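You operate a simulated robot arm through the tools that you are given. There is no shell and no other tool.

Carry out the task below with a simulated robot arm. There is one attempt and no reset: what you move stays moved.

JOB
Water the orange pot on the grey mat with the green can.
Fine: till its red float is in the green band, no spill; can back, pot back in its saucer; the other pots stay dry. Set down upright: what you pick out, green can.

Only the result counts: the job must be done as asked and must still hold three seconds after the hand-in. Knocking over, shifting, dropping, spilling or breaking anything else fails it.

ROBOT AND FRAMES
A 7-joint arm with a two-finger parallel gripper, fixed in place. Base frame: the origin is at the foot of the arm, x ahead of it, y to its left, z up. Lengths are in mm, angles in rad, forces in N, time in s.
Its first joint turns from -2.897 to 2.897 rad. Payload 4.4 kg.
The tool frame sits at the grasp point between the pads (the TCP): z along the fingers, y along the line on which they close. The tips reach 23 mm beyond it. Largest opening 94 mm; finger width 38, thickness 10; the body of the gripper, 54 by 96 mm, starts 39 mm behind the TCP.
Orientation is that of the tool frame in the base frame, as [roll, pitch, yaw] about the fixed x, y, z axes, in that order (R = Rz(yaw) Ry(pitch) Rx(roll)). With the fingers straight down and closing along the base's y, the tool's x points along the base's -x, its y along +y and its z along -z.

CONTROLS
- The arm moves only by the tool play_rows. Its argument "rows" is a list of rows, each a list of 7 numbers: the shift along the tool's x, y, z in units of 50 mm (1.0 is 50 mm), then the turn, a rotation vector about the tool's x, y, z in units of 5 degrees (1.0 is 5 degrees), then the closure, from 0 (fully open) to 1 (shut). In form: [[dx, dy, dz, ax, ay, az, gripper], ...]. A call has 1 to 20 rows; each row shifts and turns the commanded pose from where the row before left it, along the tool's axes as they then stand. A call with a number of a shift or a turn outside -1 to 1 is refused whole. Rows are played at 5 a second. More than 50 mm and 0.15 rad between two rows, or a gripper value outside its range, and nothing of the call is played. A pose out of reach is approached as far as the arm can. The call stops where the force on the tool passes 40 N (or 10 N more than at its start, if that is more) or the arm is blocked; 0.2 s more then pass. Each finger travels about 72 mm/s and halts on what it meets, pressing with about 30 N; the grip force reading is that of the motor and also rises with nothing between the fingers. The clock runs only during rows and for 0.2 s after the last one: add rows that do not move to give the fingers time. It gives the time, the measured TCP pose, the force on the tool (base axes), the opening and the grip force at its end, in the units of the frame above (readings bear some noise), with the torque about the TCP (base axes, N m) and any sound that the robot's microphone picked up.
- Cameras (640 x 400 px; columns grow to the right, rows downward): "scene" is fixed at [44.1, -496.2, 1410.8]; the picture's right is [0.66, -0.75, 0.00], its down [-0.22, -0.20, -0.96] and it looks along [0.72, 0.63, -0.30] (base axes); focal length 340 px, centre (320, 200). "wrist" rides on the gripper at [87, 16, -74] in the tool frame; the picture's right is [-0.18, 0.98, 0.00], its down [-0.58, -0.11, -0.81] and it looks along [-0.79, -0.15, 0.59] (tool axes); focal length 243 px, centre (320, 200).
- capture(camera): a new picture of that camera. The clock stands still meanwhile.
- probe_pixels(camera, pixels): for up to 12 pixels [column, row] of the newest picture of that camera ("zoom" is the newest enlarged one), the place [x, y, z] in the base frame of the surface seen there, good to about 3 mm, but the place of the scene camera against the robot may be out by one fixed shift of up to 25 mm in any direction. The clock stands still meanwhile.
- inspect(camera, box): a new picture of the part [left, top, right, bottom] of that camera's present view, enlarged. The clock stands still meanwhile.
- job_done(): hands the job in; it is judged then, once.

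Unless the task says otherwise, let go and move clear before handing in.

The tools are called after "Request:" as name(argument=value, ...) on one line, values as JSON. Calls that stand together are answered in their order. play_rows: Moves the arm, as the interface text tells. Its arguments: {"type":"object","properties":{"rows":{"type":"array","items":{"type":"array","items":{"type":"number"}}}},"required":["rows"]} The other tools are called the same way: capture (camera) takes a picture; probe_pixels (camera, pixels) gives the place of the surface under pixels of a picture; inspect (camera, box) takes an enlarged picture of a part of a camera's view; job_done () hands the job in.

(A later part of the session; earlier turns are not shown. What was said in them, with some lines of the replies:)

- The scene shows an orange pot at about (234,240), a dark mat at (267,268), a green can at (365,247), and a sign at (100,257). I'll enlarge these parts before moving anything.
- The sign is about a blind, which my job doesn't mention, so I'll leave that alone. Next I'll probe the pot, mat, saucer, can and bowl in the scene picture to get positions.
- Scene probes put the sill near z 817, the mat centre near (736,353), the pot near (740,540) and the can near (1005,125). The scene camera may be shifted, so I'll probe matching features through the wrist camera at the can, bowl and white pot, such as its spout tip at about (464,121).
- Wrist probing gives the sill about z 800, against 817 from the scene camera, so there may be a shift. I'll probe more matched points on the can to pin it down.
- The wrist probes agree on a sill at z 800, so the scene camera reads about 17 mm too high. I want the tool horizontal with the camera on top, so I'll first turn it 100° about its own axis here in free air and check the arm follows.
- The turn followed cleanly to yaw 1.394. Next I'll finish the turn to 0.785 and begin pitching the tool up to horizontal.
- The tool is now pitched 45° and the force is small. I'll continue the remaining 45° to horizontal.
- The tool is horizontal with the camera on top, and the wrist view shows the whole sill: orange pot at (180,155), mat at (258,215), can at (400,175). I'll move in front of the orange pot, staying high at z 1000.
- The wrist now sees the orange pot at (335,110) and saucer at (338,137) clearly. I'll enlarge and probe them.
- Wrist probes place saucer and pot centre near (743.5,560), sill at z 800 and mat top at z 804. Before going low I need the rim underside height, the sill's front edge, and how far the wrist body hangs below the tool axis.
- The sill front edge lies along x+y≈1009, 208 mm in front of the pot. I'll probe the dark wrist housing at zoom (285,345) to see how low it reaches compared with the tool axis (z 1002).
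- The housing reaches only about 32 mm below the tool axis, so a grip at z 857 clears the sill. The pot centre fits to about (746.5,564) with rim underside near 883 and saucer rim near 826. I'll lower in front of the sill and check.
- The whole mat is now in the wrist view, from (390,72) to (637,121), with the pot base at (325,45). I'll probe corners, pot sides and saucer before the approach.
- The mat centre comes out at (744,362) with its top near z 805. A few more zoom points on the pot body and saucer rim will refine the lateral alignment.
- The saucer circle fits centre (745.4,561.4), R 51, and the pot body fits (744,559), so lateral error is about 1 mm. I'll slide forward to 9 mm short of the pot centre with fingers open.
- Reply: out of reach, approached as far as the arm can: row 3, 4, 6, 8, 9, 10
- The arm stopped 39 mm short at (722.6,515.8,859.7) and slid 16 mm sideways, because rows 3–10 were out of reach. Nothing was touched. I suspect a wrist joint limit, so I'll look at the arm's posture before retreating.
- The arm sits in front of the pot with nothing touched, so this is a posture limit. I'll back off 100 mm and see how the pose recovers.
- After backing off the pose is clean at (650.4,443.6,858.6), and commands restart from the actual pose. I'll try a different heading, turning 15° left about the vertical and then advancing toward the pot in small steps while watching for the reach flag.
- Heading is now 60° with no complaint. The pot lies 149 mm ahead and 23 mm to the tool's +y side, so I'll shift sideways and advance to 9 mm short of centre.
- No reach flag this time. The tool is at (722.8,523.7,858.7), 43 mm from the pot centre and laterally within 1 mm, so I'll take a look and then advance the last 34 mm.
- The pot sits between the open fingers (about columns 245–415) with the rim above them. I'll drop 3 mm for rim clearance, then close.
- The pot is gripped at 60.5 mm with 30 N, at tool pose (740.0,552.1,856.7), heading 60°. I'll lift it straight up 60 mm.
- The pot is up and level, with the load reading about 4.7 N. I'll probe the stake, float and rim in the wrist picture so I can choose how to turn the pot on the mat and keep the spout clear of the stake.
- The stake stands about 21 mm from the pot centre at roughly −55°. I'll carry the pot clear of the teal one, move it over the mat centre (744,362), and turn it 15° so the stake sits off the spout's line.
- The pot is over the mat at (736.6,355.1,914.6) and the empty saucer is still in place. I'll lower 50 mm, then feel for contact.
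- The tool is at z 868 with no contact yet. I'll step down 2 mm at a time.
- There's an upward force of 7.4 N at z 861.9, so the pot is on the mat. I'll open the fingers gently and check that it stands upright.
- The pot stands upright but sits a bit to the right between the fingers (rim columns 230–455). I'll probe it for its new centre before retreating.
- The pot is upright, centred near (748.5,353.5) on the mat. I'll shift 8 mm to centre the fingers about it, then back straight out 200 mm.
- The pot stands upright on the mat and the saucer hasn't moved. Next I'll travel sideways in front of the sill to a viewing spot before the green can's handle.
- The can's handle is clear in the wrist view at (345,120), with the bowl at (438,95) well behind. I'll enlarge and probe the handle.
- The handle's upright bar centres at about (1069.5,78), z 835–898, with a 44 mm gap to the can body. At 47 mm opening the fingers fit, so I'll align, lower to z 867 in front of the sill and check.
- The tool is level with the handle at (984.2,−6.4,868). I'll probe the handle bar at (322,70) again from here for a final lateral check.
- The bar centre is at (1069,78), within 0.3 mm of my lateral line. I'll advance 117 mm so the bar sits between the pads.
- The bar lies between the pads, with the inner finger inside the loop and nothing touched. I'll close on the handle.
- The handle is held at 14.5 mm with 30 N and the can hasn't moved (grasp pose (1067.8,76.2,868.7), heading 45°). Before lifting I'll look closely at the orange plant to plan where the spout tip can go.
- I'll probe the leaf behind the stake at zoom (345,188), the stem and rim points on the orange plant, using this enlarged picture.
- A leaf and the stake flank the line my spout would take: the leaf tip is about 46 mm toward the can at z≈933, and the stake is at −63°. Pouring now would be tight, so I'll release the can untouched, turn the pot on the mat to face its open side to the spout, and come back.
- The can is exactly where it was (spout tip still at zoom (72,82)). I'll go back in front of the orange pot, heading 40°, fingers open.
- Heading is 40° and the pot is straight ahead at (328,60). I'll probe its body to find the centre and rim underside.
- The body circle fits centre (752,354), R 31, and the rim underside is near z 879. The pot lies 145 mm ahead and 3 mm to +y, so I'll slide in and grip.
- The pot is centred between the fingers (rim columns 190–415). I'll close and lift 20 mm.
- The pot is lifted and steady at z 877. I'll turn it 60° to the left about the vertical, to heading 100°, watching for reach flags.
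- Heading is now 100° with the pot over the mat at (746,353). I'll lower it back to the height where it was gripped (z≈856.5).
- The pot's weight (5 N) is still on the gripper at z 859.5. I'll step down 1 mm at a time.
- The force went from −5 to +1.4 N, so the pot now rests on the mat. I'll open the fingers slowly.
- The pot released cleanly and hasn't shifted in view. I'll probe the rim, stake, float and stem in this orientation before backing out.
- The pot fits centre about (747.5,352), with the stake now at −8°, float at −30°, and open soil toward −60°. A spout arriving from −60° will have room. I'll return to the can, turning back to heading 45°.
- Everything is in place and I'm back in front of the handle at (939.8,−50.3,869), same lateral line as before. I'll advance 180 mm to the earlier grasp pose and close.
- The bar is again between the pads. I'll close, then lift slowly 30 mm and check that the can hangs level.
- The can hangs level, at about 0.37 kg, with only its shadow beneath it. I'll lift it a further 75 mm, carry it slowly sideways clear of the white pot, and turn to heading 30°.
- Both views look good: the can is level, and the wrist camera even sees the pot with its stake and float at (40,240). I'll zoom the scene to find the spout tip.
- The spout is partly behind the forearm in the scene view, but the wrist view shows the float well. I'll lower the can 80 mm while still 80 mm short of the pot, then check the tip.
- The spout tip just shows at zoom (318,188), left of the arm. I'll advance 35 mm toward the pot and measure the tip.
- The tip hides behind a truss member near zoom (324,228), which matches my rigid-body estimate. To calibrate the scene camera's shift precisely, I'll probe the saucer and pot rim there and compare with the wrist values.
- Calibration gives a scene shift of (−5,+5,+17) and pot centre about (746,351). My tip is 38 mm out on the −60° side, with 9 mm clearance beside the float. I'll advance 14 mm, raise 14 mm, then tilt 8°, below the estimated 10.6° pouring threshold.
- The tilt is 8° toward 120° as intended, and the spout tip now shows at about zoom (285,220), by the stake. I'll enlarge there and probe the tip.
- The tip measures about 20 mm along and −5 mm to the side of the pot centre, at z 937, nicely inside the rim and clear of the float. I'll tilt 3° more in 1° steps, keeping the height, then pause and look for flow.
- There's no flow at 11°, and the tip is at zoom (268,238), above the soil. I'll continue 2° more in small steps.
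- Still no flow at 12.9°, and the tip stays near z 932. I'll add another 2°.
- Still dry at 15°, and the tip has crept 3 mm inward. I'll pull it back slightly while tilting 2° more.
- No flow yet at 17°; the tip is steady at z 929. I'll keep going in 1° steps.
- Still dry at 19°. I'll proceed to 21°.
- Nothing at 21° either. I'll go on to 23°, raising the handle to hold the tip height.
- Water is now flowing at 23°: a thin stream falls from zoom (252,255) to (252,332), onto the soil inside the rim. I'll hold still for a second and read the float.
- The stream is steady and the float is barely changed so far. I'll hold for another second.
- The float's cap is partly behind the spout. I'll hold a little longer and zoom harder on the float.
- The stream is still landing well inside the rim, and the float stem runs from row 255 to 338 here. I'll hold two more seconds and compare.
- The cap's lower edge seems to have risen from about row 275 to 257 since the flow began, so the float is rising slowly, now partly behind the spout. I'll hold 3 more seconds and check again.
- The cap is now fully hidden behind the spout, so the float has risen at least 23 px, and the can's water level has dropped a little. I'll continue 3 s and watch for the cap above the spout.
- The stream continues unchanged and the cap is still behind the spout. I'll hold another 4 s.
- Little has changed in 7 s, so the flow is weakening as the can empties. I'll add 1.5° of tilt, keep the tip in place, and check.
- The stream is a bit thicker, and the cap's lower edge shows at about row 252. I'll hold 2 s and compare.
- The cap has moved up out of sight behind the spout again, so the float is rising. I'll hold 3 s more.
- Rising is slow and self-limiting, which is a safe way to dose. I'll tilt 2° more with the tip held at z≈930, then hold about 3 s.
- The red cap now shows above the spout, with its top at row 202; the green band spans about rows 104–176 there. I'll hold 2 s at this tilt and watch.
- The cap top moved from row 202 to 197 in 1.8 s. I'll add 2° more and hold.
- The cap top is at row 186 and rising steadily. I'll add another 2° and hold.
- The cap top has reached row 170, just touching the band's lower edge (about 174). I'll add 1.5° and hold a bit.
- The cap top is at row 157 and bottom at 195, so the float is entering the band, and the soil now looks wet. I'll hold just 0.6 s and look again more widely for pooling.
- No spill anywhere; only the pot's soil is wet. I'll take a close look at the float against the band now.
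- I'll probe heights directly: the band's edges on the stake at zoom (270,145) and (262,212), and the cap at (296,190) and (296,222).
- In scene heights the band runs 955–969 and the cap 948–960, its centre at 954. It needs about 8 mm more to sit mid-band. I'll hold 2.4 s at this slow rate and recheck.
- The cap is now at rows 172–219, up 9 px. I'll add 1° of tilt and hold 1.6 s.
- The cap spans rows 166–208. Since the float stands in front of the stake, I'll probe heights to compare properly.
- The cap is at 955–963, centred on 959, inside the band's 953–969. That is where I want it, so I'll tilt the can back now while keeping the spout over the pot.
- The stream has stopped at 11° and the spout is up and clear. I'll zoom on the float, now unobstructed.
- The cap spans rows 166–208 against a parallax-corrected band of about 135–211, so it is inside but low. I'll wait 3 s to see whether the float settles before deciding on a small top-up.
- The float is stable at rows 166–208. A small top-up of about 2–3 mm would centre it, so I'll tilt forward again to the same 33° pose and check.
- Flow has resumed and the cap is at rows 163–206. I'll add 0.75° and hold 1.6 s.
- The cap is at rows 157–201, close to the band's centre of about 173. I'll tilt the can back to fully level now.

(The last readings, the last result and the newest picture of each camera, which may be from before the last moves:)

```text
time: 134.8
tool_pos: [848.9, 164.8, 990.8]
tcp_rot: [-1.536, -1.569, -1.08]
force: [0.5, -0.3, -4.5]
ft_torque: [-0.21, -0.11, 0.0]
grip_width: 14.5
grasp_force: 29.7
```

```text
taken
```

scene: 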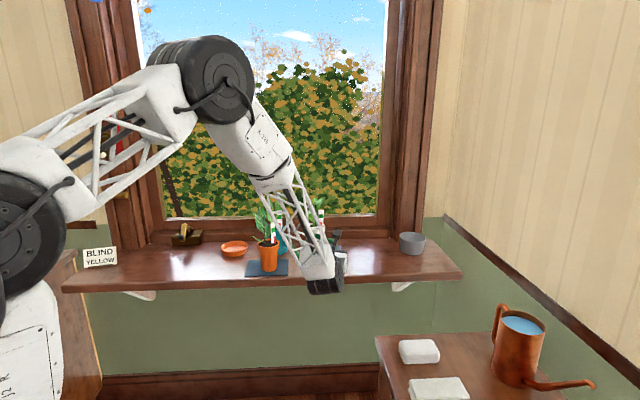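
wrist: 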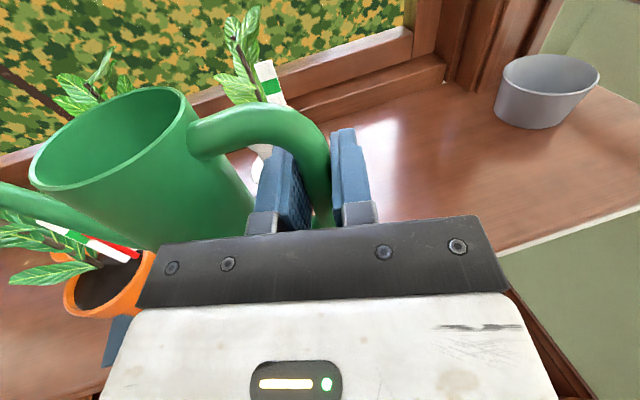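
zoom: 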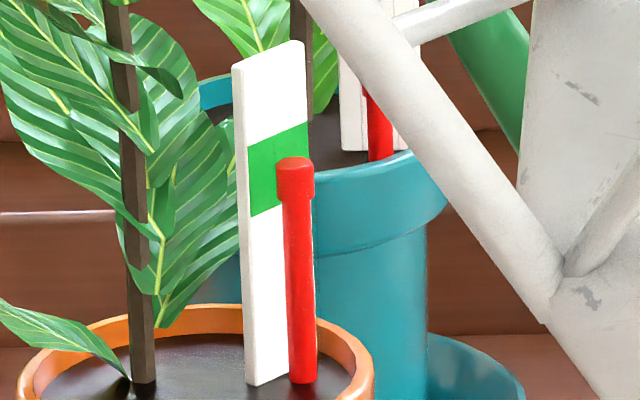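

The float sits steady in the green band (rows 157–200) and the can is level. I'll back the spout away from the plant, turn to heading 45°, and carry the can back above its spot.

Request:
play_rows(rows=[[0, 0.2, 0, 0, 0, 0, 1], [0, 0.35, 0, 0, 0, 0, 1], [0, 0.4, 0, 0, 0, 0, 1], [0, 0.35, 0, 0, 0, 0, 1], [0, 0.3, 0, 0, 0, 0, 1], [0, 0, 0, 0.5, 0, 0, 1], [0, 0, 0, 0.8, 0, 0, 1], [0, 0, 0, 0.8, 0, 0, 1], [0, 0, 0, 0.6, 0, 0, 1], [0, 0, 0, 0.3, 0, 0, 1], [0, 0.22, 0.18, 0, 0, 0, 1], [0, 0.42, 0.345, 0, 0, 0, 1], [0, 0.42, 0.345, 0, 0, 0, 1], [0, 0.42, 0.345, 0, 0, 0, 1], [0, 0.42, 0.345, 0, 0, 0, 1], [0, 0.42, 0.345, 0, 0, 0, 1], [0, 0.3, 0.245, 0, 0, 0, 1], [0, 0.15, 0.12, 0, 0, 0, 1], [0, 0, 0, 0, 0, 0, 1], [0, 0, 0, 0, 0, 0, 1]])

Request:
capture(camera="wrist")

Request:
capture(camera="scene")

```text
time: 139.0
tool_pos: [1066.2, 79.0, 991.3]
tcp_rot: [-1.237, -1.568, -1.121]
force: [-0.5, 0.2, -3.8]
ft_torque: [-0.15, -0.18, 0.01]
grip_width: 14.4
grasp_force: 30.0
```

```text
taken
```

wrist: 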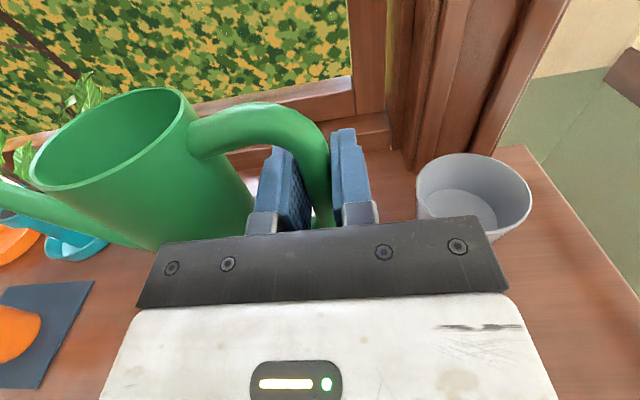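

```text
taken
```

scene: 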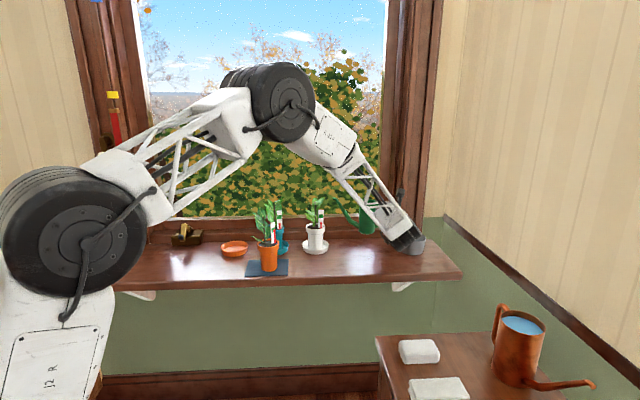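

The can is above its original place at (1066.2,79.0,991.3). I'll lower it to about 5 mm above the sill.

Request:
play_rows(rows=[[-0.2, 0.03, 0, 0, 0, 0, 1], [-0.4, 0, 0, 0, 0, 0, 1], [-0.45, 0, 0, 0, 0, 0, 1], [-0.45, 0, 0, 0, 0, 0, 1], [-0.4, 0, 0, 0, 0, 0, 1], [-0.25, 0, 0, 0, 0, 0, 1], [-0.16, 0, 0, 0, 0, 0, 1], [0, 0, 0, 0, 0, 0, 1], [0, 0, 0, 0, 0, 0, 1]])

Request:
inspect(camera="scene", box=[325, 220, 405, 270])

```text
time: 141.0
tool_pos: [1068.6, 77.1, 875.6]
tcp_rot: [-1.314, -1.569, -1.042]
force: [-0.4, -0.6, -3.9]
ft_torque: [-0.2, -0.16, 0.04]
grip_width: 14.6
grasp_force: 30.5
```

```text
8.00 times, centred on (365, 245) of scene
```

zoom: 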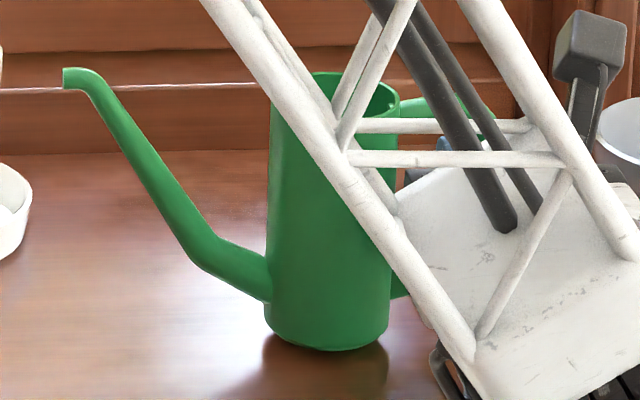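

The can lines up with its original picture (tip at (63,78), body edges at 270–390), hovering a few mm up. I'll lower the last millimetres in small steps.

Request:
play_rows(rows=[[-0.05, 0, 0, 0, 0, 0, 1], [-0.04, 0, 0, 0, 0, 0, 1], [-0.02, 0, 0, 0, 0, 0, 1], [0, 0, 0, 0, 0, 0, 1], [0, 0, 0, 0, 0, 0, 1]])

```text
time: 142.2
tool_pos: [1067.9, 75.9, 870.5]
tcp_rot: [-0.704, -1.567, -1.653]
force: [1.6, -0.1, 3.2]
ft_torque: [0.0, 0.09, -0.07]
grip_width: 14.4
grasp_force: 30.2
```

The force reading went from −3.9 to +3.2 N, so the can stands on the sill. I'll open the fingers gradually and look.

Request:
play_rows(rows=[[0, 0, 0, 0, 0, 0, 0.82], [0, 0, 0, 0, 0, 0, 0.78], [0, 0, 0, 0, 0, 0, 0.7], [0, 0, 0, 0, 0, 0, 0.6], [0, 0, 0, 0, 0, 0, 0.5], [0, 0, 0, 0, 0, 0, 0.5]])

Request:
capture(camera="wrist")

Request:
inspect(camera="scene", box=[325, 220, 405, 270])

```text
time: 143.6
tool_pos: [1067.6, 76.6, 870.1]
tcp_rot: [-1.198, -1.57, -1.159]
force: [-0.2, 0.0, -0.9]
ft_torque: [-0.01, -0.01, -0.03]
grip_width: 47.2
grasp_force: 0.0
```

```text
taken
```

wrist: 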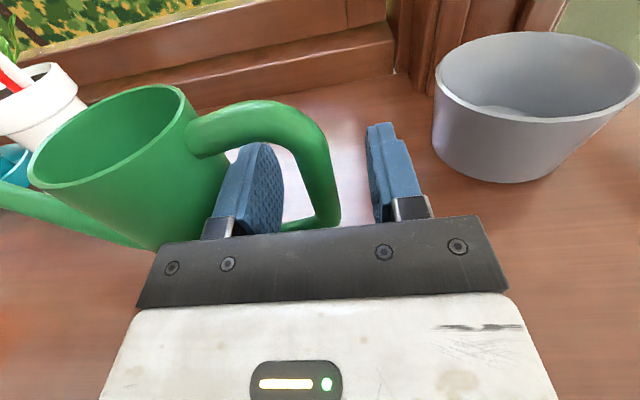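

```text
8.00 times, centred on (365, 245) of scene
```

zoom: 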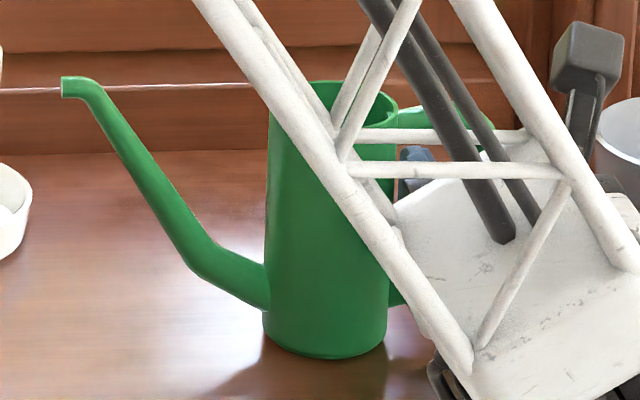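

The can is back exactly on its original outline (tip at (62,76), base at row 357). I'll back out 180 mm along the approach line.

Request:
play_rows(rows=[[0, 0, -0.2, 0, 0, 0, 0.5], [0, 0, -0.4, 0, 0, 0, 0.5], [0, 0, -0.8, 0, 0, 0, 0.5], [0, 0, -0.8, 0, 0, 0, 0.5], [0, 0, -0.8, 0, 0, 0, 0.5], [0, 0, -0.6, 0, 0, 0, 0.5], [0, 0, 0, 0, 0, 0, 0.5]])

Request:
inspect(camera="scene", box=[325, 220, 405, 270])

Request:
capture(camera="wrist")

```text
time: 145.2
tool_pos: [940.4, -51.6, 871.9]
tcp_rot: [-1.061, -1.568, -1.296]
force: [0.0, -0.4, 0.2]
ft_torque: [-0.01, 0.01, -0.01]
grip_width: 47.1
grasp_force: 0.1
```

```text
8.00 times, centred on (365, 245) of scene
```

zoom: 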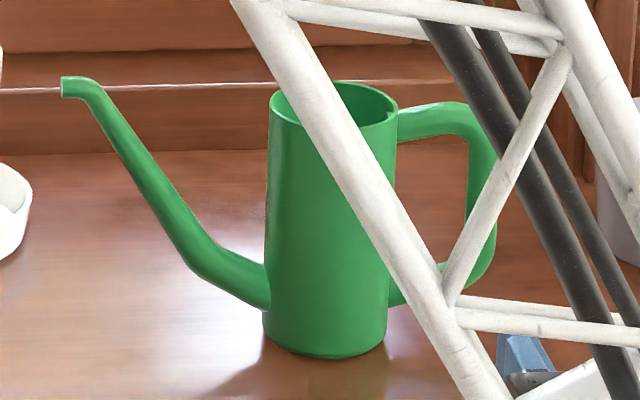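

```text
taken
```

wrist: 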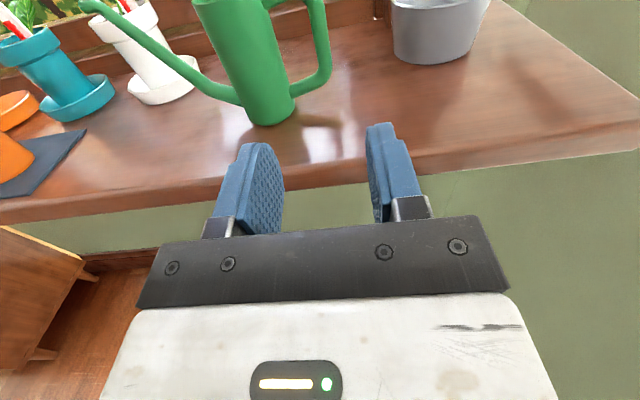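

The can stands upright where it began. Now I'll travel back in front of the orange pot, open the fingers, and turn to heading 60°.

Request:
play_rows(rows=[[0, -0.4, 0, 0, 0, 0, 0.4], [0, -0.75, 0, 0, 0, 0, 0.2], [0, -0.8, 0, 0, 0, 0, 0], [0, -0.8, 0, 0, 0, 0, 0], [0, -0.8, 0, 0, 0, 0, 0], [0, -0.8, 0, 0, 0, 0, 0], [0, -0.8, 0, 0, 0, 0, 0], [0, -0.8, 0, 0, 0, 0, 0], [0, -0.8, 0, 0, 0, 0, 0], [-0.15, -0.6, 0.045, 0, 0, 0, 0], [-0.15, -0.32, 0, 0, 0, 0, 0], [0, 0, 0, 0.8, 0, 0, 0], [0, 0, 0, 1, 0, 0, 0], [0, 0, 0, 0.8, 0, 0, 0], [0, 0, 0, 0.4, 0, 0, 0], [0, 0, 0, 0, 0, 0, 0], [0, 0, 0, 0, 0, 0, 0]])

Request:
capture(camera="wrist")

```text
time: 148.8
tool_pos: [671.2, 222.3, 854.8]
tcp_rot: [-0.94, -1.569, -1.154]
force: [-0.2, -0.1, -0.3]
ft_torque: [0.07, 0.0, 0.0]
grip_width: 94.3
grasp_force: 0.1
```

```text
taken
```

wrist: 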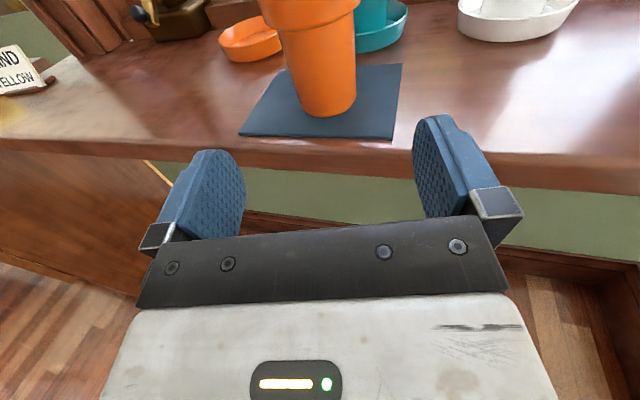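

Heading is 60° and the pot is straight ahead. I'll probe its body to centre on it.

Request:
probe_pixels(camera="wrist", pixels=[[288, 70], [300, 70], [315, 70], [330, 70], [350, 70], [300, 105], [325, 112], [350, 100], [310, 25], [310, 35], [265, 10], [350, 15]])

Request:
inspect(camera="scene", box=[240, 195, 310, 285])

```text
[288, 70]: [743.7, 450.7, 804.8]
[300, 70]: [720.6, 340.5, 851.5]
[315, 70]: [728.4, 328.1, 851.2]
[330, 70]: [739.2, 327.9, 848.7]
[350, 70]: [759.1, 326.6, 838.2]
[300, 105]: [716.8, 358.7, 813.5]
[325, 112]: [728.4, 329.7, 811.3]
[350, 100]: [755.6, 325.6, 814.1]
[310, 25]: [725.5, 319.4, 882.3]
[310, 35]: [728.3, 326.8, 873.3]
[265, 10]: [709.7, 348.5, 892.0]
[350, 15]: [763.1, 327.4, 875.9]
```

```text
4.44 times, centred on (275, 240) of scene
```

zoom: 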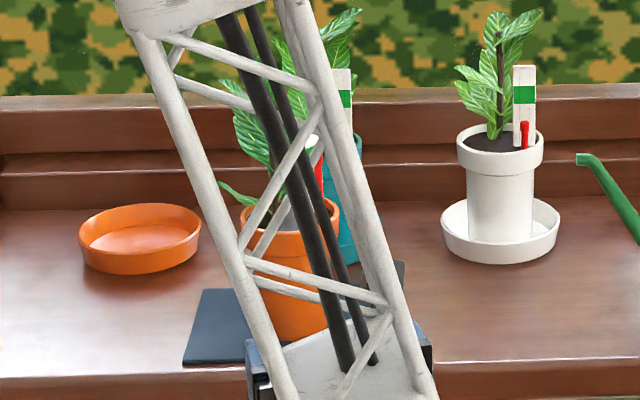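

The pot centre at (747,353) is 151 mm ahead with no lateral error. I'll slide in 144 mm and check.

Request:
play_rows(rows=[[0.03, 0, 0.3, 0, 0, 0, 0], [0, 0, 0.5, 0, 0, 0, 0], [0, 0, 0.6, 0, 0, 0, 0], [0, 0, 0.6, 0, 0, 0, 0], [0, 0, 0.5, 0, 0, 0, 0], [0, 0, 0.38, 0, 0, 0, 0], [0, 0, 0, 0, 0, 0, 0], [0, 0, 0, 0, 0, 0, 0]])

Request:
capture(camera="wrist")

```text
time: 150.6
tool_pos: [742.9, 346.4, 856.6]
tcp_rot: [-0.842, -1.569, -1.252]
force: [1.0, 0.5, 0.4]
ft_torque: [0.01, -0.04, -0.03]
grip_width: 94.2
grasp_force: 0.0
```

```text
taken
```

wrist: 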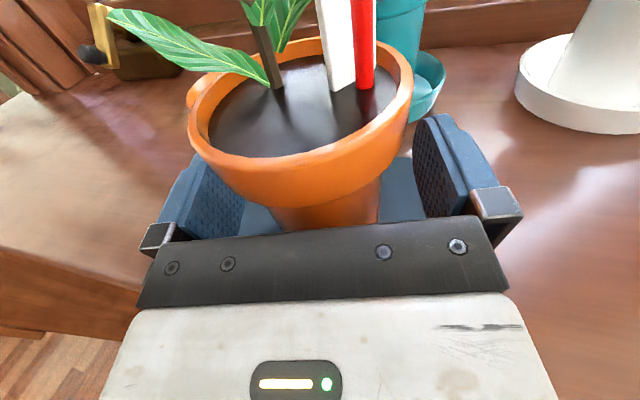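

The pot is centred between the fingers (rim columns 190–413). I'll close and lift it gently.

Request:
play_rows(rows=[[0, 0, 0, 0, 0, 0, 0.2], [0, 0, 0, 0, 0, 0, 0.3], [0, 0, 0, 0, 0, 0, 0.5], [0, 0, 0, 0, 0, 0, 1], [0, 0, 0, 0, 0, 0, 1], [0, 0, 0, 0, 0, 0, 1], [0.1, 0, 0, 0, 0, 0, 1], [0.2, 0, 0, 0, 0, 0, 1], [0.3, 0, 0, 0, 0, 0, 1], [0.3, 0, 0, 0, 0, 0, 1], [0.2, 0, 0, 0, 0, 0, 1], [0.1, 0, 0, 0, 0, 0, 1], [0, 0, 0, 0, 0, 0, 1]])

Request:
capture(camera="wrist")

Request:
inspect(camera="scene", box=[230, 180, 330, 285])

```text
time: 153.4
tool_pos: [743.7, 346.3, 915.3]
tcp_rot: [-0.77, -1.568, -1.326]
force: [-1.0, 0.1, -5.4]
ft_torque: [-0.06, 0.0, 0.01]
grip_width: 60.5
grasp_force: 29.5
```

```text
taken
```

wrist: 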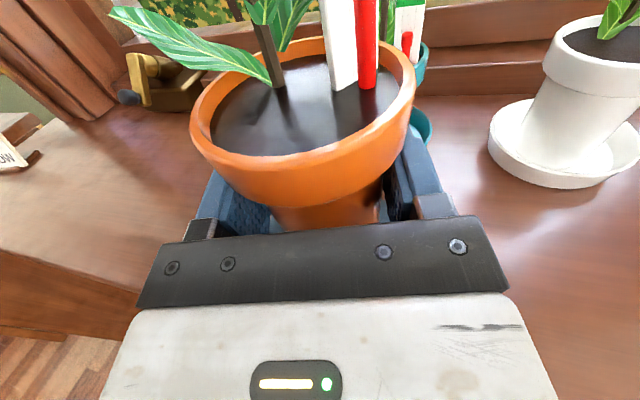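

```text
3.81 times, centred on (280, 232) of scene
```

zoom: 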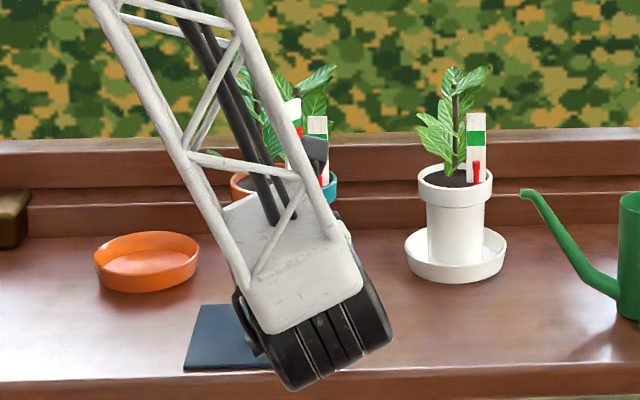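

The pot is up at z 915, level, and the saucer is clear at zoom (148,262). I'll carry it slowly around to in front of the saucer and then over it.

Request:
play_rows(rows=[[0, -0.15, 0.096, 0, 0, 0, 1], [0, -0.3, 0.191, 0, 0, 0, 1], [0, -0.35, 0.223, 0, 0, 0, 1], [0, -0.35, 0.223, 0, 0, 0, 1], [0, -0.35, 0.223, 0, 0, 0, 1], [0, -0.35, 0.223, 0, 0, 0, 1], [0, -0.256, 0.161, 0, 0, 0, 1], [0, 0, 0.15, 0, 0, 0, 1], [0, 0, 0.3, 0, 0, 0, 1], [0, 0, 0.35, 0, 0, 0, 1], [0, 0, 0.35, 0, 0, 0, 1], [0, 0, 0.35, 0, 0, 0, 1], [0, 0, 0.35, 0, 0, 0, 1], [0, -0.018, 0.25, 0, 0, 0, 1], [0, 0, 0.13, 0, 0, 0, 1], [0, 0, 0, 0, 0, 0, 1], [0, 0, 0, 0, 0, 0, 1]])

Request:
capture(camera="wrist")

Request:
inspect(camera="scene", box=[180, 180, 300, 285])

```text
time: 157.0
tool_pos: [739.4, 554.0, 917.6]
tcp_rot: [-1.032, -1.57, -1.063]
force: [-0.6, 0.3, -5.8]
ft_torque: [-0.06, 0.02, -0.01]
grip_width: 60.4
grasp_force: 29.6
```

```text
taken
```

wrist: 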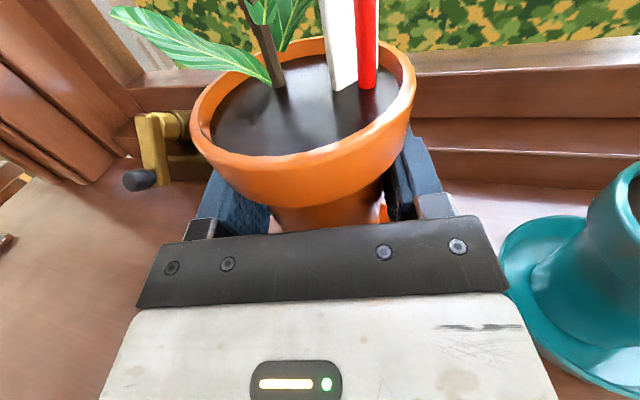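

```text
3.81 times, centred on (240, 232) of scene
```

zoom: 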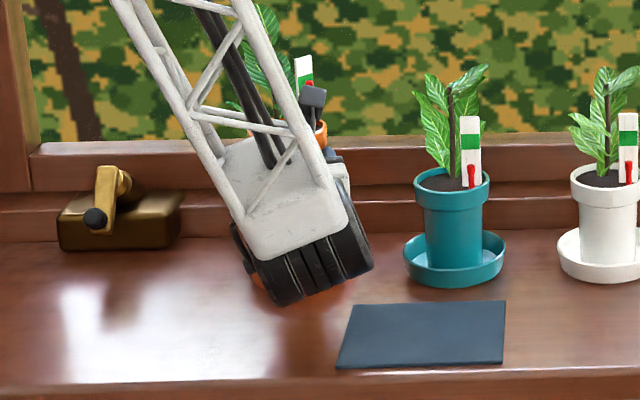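

The pot is over the saucer, with estimated centre (743.5,560.7) against the saucer's (745.4,561.4). I'll trim 1.3 mm and lower slowly to just above the saucer floor.

Request:
play_rows(rows=[[-0.1, 0.026, 0, 0, 0, 0, 1], [-0.2, 0, 0, 0, 0, 0, 1], [-0.25, 0, 0, 0, 0, 0, 1], [-0.25, 0, 0, 0, 0, 0, 1], [-0.2, 0, 0, 0, 0, 0, 1], [-0.1, 0, 0, 0, 0, 0, 1], [0, 0, 0, 0, 0, 0, 1], [0, 0, 0, 0, 0, 0, 1]])

Request:
capture(camera="wrist")

```text
time: 158.8
tool_pos: [741.8, 554.1, 863.1]
tcp_rot: [-0.952, -1.569, -1.143]
force: [0.2, 0.3, -4.6]
ft_torque: [-0.06, 0.05, -0.04]
grip_width: 60.2
grasp_force: 30.1
```

```text
taken
```

wrist: 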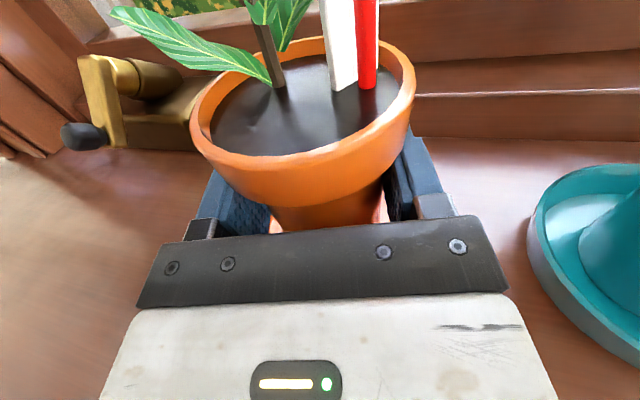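

The pot still hangs with 4.6 N at z 863. I'll step down in 1–2 mm increments until it rests.

Request:
play_rows(rows=[[-0.04, 0, 0, 0, 0, 0, 1], [-0.03, 0, 0, 0, 0, 0, 1], [-0.02, 0, 0, 0, 0, 0, 1], [0, 0, 0, 0, 0, 0, 1]])

```text
time: 159.8
tool_pos: [742.0, 554.4, 857.9]
tcp_rot: [-0.999, -1.57, -1.097]
force: [-0.7, 0.5, -5.7]
ft_torque: [-0.08, 0.0, -0.03]
grip_width: 60.4
grasp_force: 30.6
```

Request:
play_rows(rows=[[-0.02, 0, 0, 0, 0, 0, 1], [-0.015, 0, 0, 0, 0, 0, 1], [0, 0, 0, 0, 0, 0, 1]])

```text
time: 160.6
tool_pos: [742.5, 554.9, 856.1]
tcp_rot: [-0.525, -1.569, -1.569]
force: [-1.1, 2.1, 1.2]
ft_torque: [-0.02, -0.12, 0.02]
grip_width: 60.5
grasp_force: 30.1
```

The force swung from −5.7 to +1.2 N, so the pot rests in its saucer. I'll open the fingers slowly and look.

Request:
play_rows(rows=[[0, 0, 0, 0, 0, 0, 0.34], [0, 0, 0, 0, 0, 0, 0.3], [0, 0, 0, 0, 0, 0, 0.24], [0, 0, 0, 0, 0, 0, 0.12], [0, 0, 0, 0, 0, 0, 0], [0, 0, 0, 0, 0, 0, 0]])

Request:
capture(camera="wrist")

```text
time: 162.0
tool_pos: [741.2, 552.5, 856.2]
tcp_rot: [-0.916, -1.57, -1.18]
force: [-0.3, -0.1, 0.2]
ft_torque: [-0.02, 0.03, 0.03]
grip_width: 94.0
grasp_force: 0.0
```

```text
taken
```

wrist: 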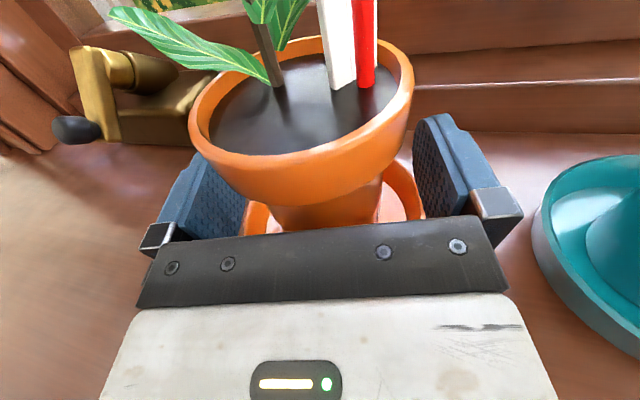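

The pot stands in its saucer and released cleanly. I'll back straight out 220 mm.

Request:
play_rows(rows=[[0, 0, -0.2, 0, 0, 0, 0], [0, 0, -0.4, 0, 0, 0, 0], [0, 0, -0.6, 0, 0, 0, 0], [0, 0, -0.8, 0, 0, 0, 0], [0, 0, -0.8, 0, 0, 0, 0], [0, 0, -0.8, 0, 0, 0, 0], [0, 0, -0.6, 0, 0, 0, 0], [0, 0, 0, 0, 0, 0, 0]])

Request:
capture(camera="wrist")

Request:
inspect(camera="scene", box=[190, 180, 310, 285])

```text
time: 163.8
tool_pos: [635.2, 371.3, 856.5]
tcp_rot: [-0.812, -1.569, -1.281]
force: [-0.4, -0.4, -0.3]
ft_torque: [-0.01, 0.01, -0.01]
grip_width: 94.2
grasp_force: 0.0
```

```text
taken
```

wrist: 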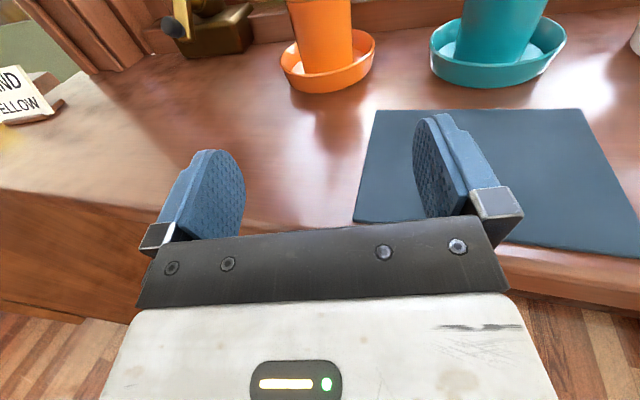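

```text
3.81 times, centred on (250, 232) of scene
```

zoom: 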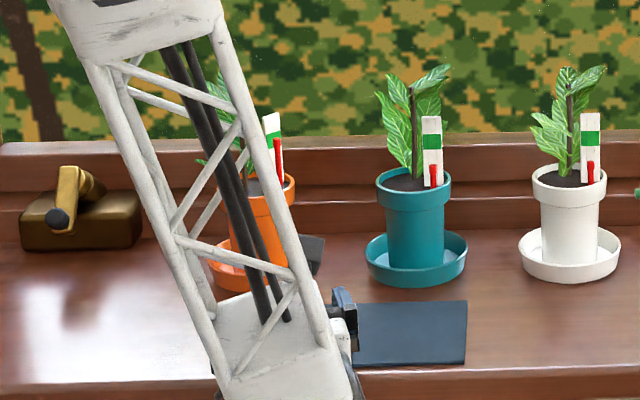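

The pot is in its saucer and the mat and sill look dry. The forearm blocks a good view of the float, so I'll raise the arm and move it aside to the right.

Request:
play_rows(rows=[[0, 0, -0.4, 0, 0, 0, 0], [0.2, 0.2, -0.4, 0, 0, 0, 0], [0.4, 0.5, -0.2, 0, 0, 0, 0], [0.5, 0.7, 0, 0, 0, 0, 0], [0.5, 0.7, 0, 0, 0, 0, 0], [0.5, 0.7, 0, 0, 0, 0, 0], [0.5, 0.7, 0, 0, 0, 0, 0], [0.5, 0.7, 0, 0, 0, 0, 0], [0.5, 0.7, 0, 0, 0, 0, 0], [0.4, 0.7, 0, 0, 0, 0, 0], [0.2, 0.7, 0, 0, 0, 0, 0], [0, 0.5, 0, 0, 0, 0, 0], [0, 0, 0, 0, 0, 0, 0]])

Request:
capture(camera="scene")

Request:
inspect(camera="scene", box=[215, 200, 255, 260])

```text
time: 166.6
tool_pos: [906.6, 159.5, 1064.6]
tcp_rot: [-0.913, -1.57, -1.182]
force: [1.0, 0.0, -0.2]
ft_torque: [-0.03, 0.02, -0.01]
grip_width: 93.9
grasp_force: 0.0
```

```text
taken
```

scene: 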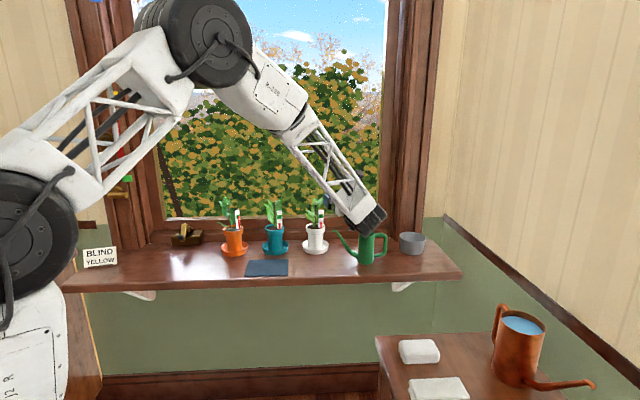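

```text
6.67 times, centred on (235, 230) of scene
```

zoom: 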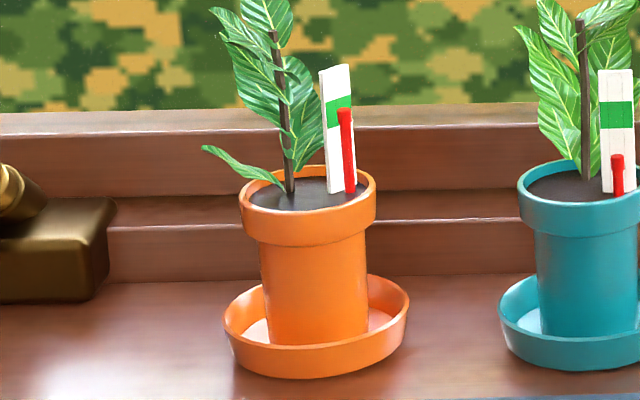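

The view is clear now: pot upright in its saucer, neighbours undisturbed. I'll zoom hard on the float and probe its height against the band.

Request:
inspect(camera="scene", box=[229, 206, 245, 230])

```text
16.00 times, centred on (237, 218) of scene
```

zoom: 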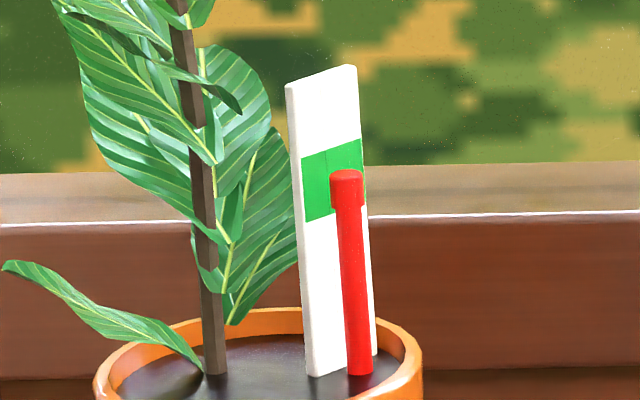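

The red cap (rows 170–208) lies within the band at its column (about 143–209). I'll probe to confirm heights, and check the other pots and the can.

Request:
probe_pixels(camera="zoom", pixels=[[347, 176], [347, 189], [347, 203], [310, 162], [310, 190], [310, 215], [355, 148], [325, 155], [325, 210], [352, 155]])

Request:
inspect(camera="scene", box=[240, 190, 440, 290])

Request:
inspect(camera="scene", box=[190, 225, 310, 290])

```text
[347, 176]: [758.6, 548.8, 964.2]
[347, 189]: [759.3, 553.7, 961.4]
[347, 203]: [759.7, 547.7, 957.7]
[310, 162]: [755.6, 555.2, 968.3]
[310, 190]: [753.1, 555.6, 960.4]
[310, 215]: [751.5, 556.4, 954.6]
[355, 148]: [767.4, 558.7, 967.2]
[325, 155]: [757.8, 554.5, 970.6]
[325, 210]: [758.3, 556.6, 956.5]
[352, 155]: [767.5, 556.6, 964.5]
```

```text
3.20 times, centred on (340, 240) of scene
```

zoom: 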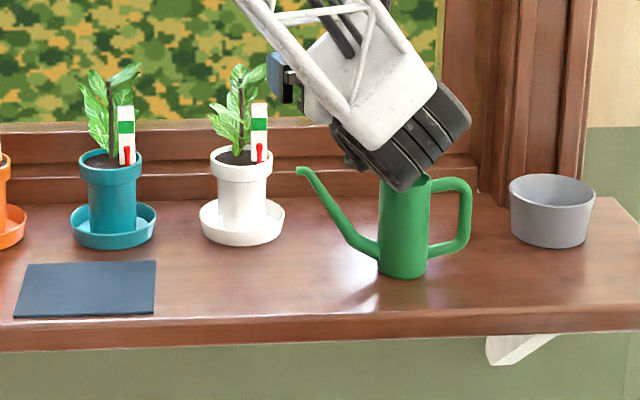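

```text
5.33 times, centred on (250, 258) of scene
```

zoom: 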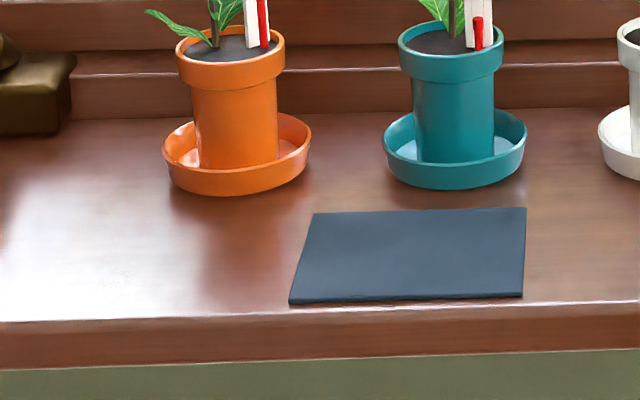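

The cap centres at z 961 in a band of 954–970. The pot stands in its saucer, the can is upright on its original spot, the other floats are unchanged, and the mat and sill are dry. The arm is clear and the gripper empty, so I'm handing the job in.

Request:
job_done()

```text
The job is handed in.
```

The orange pot is watered, and its red float sits near the middle of the green band. I watered it on the grey mat with the green can and put it back upright in its saucer. The green can is back upright on its original spot.

My last pictures before handing in showed no spill on the mat or sill. The floats in the teal and white pots had not risen, and nothing else had moved.

- **Pot orientation:** the pot is turned about 47° from how it started. I turned it on the mat so the spout would clear the float and its marker strip.
- **The sign:** I left the "BLIND YELLOW" sign and the blind alone, since the job didn't mention them.
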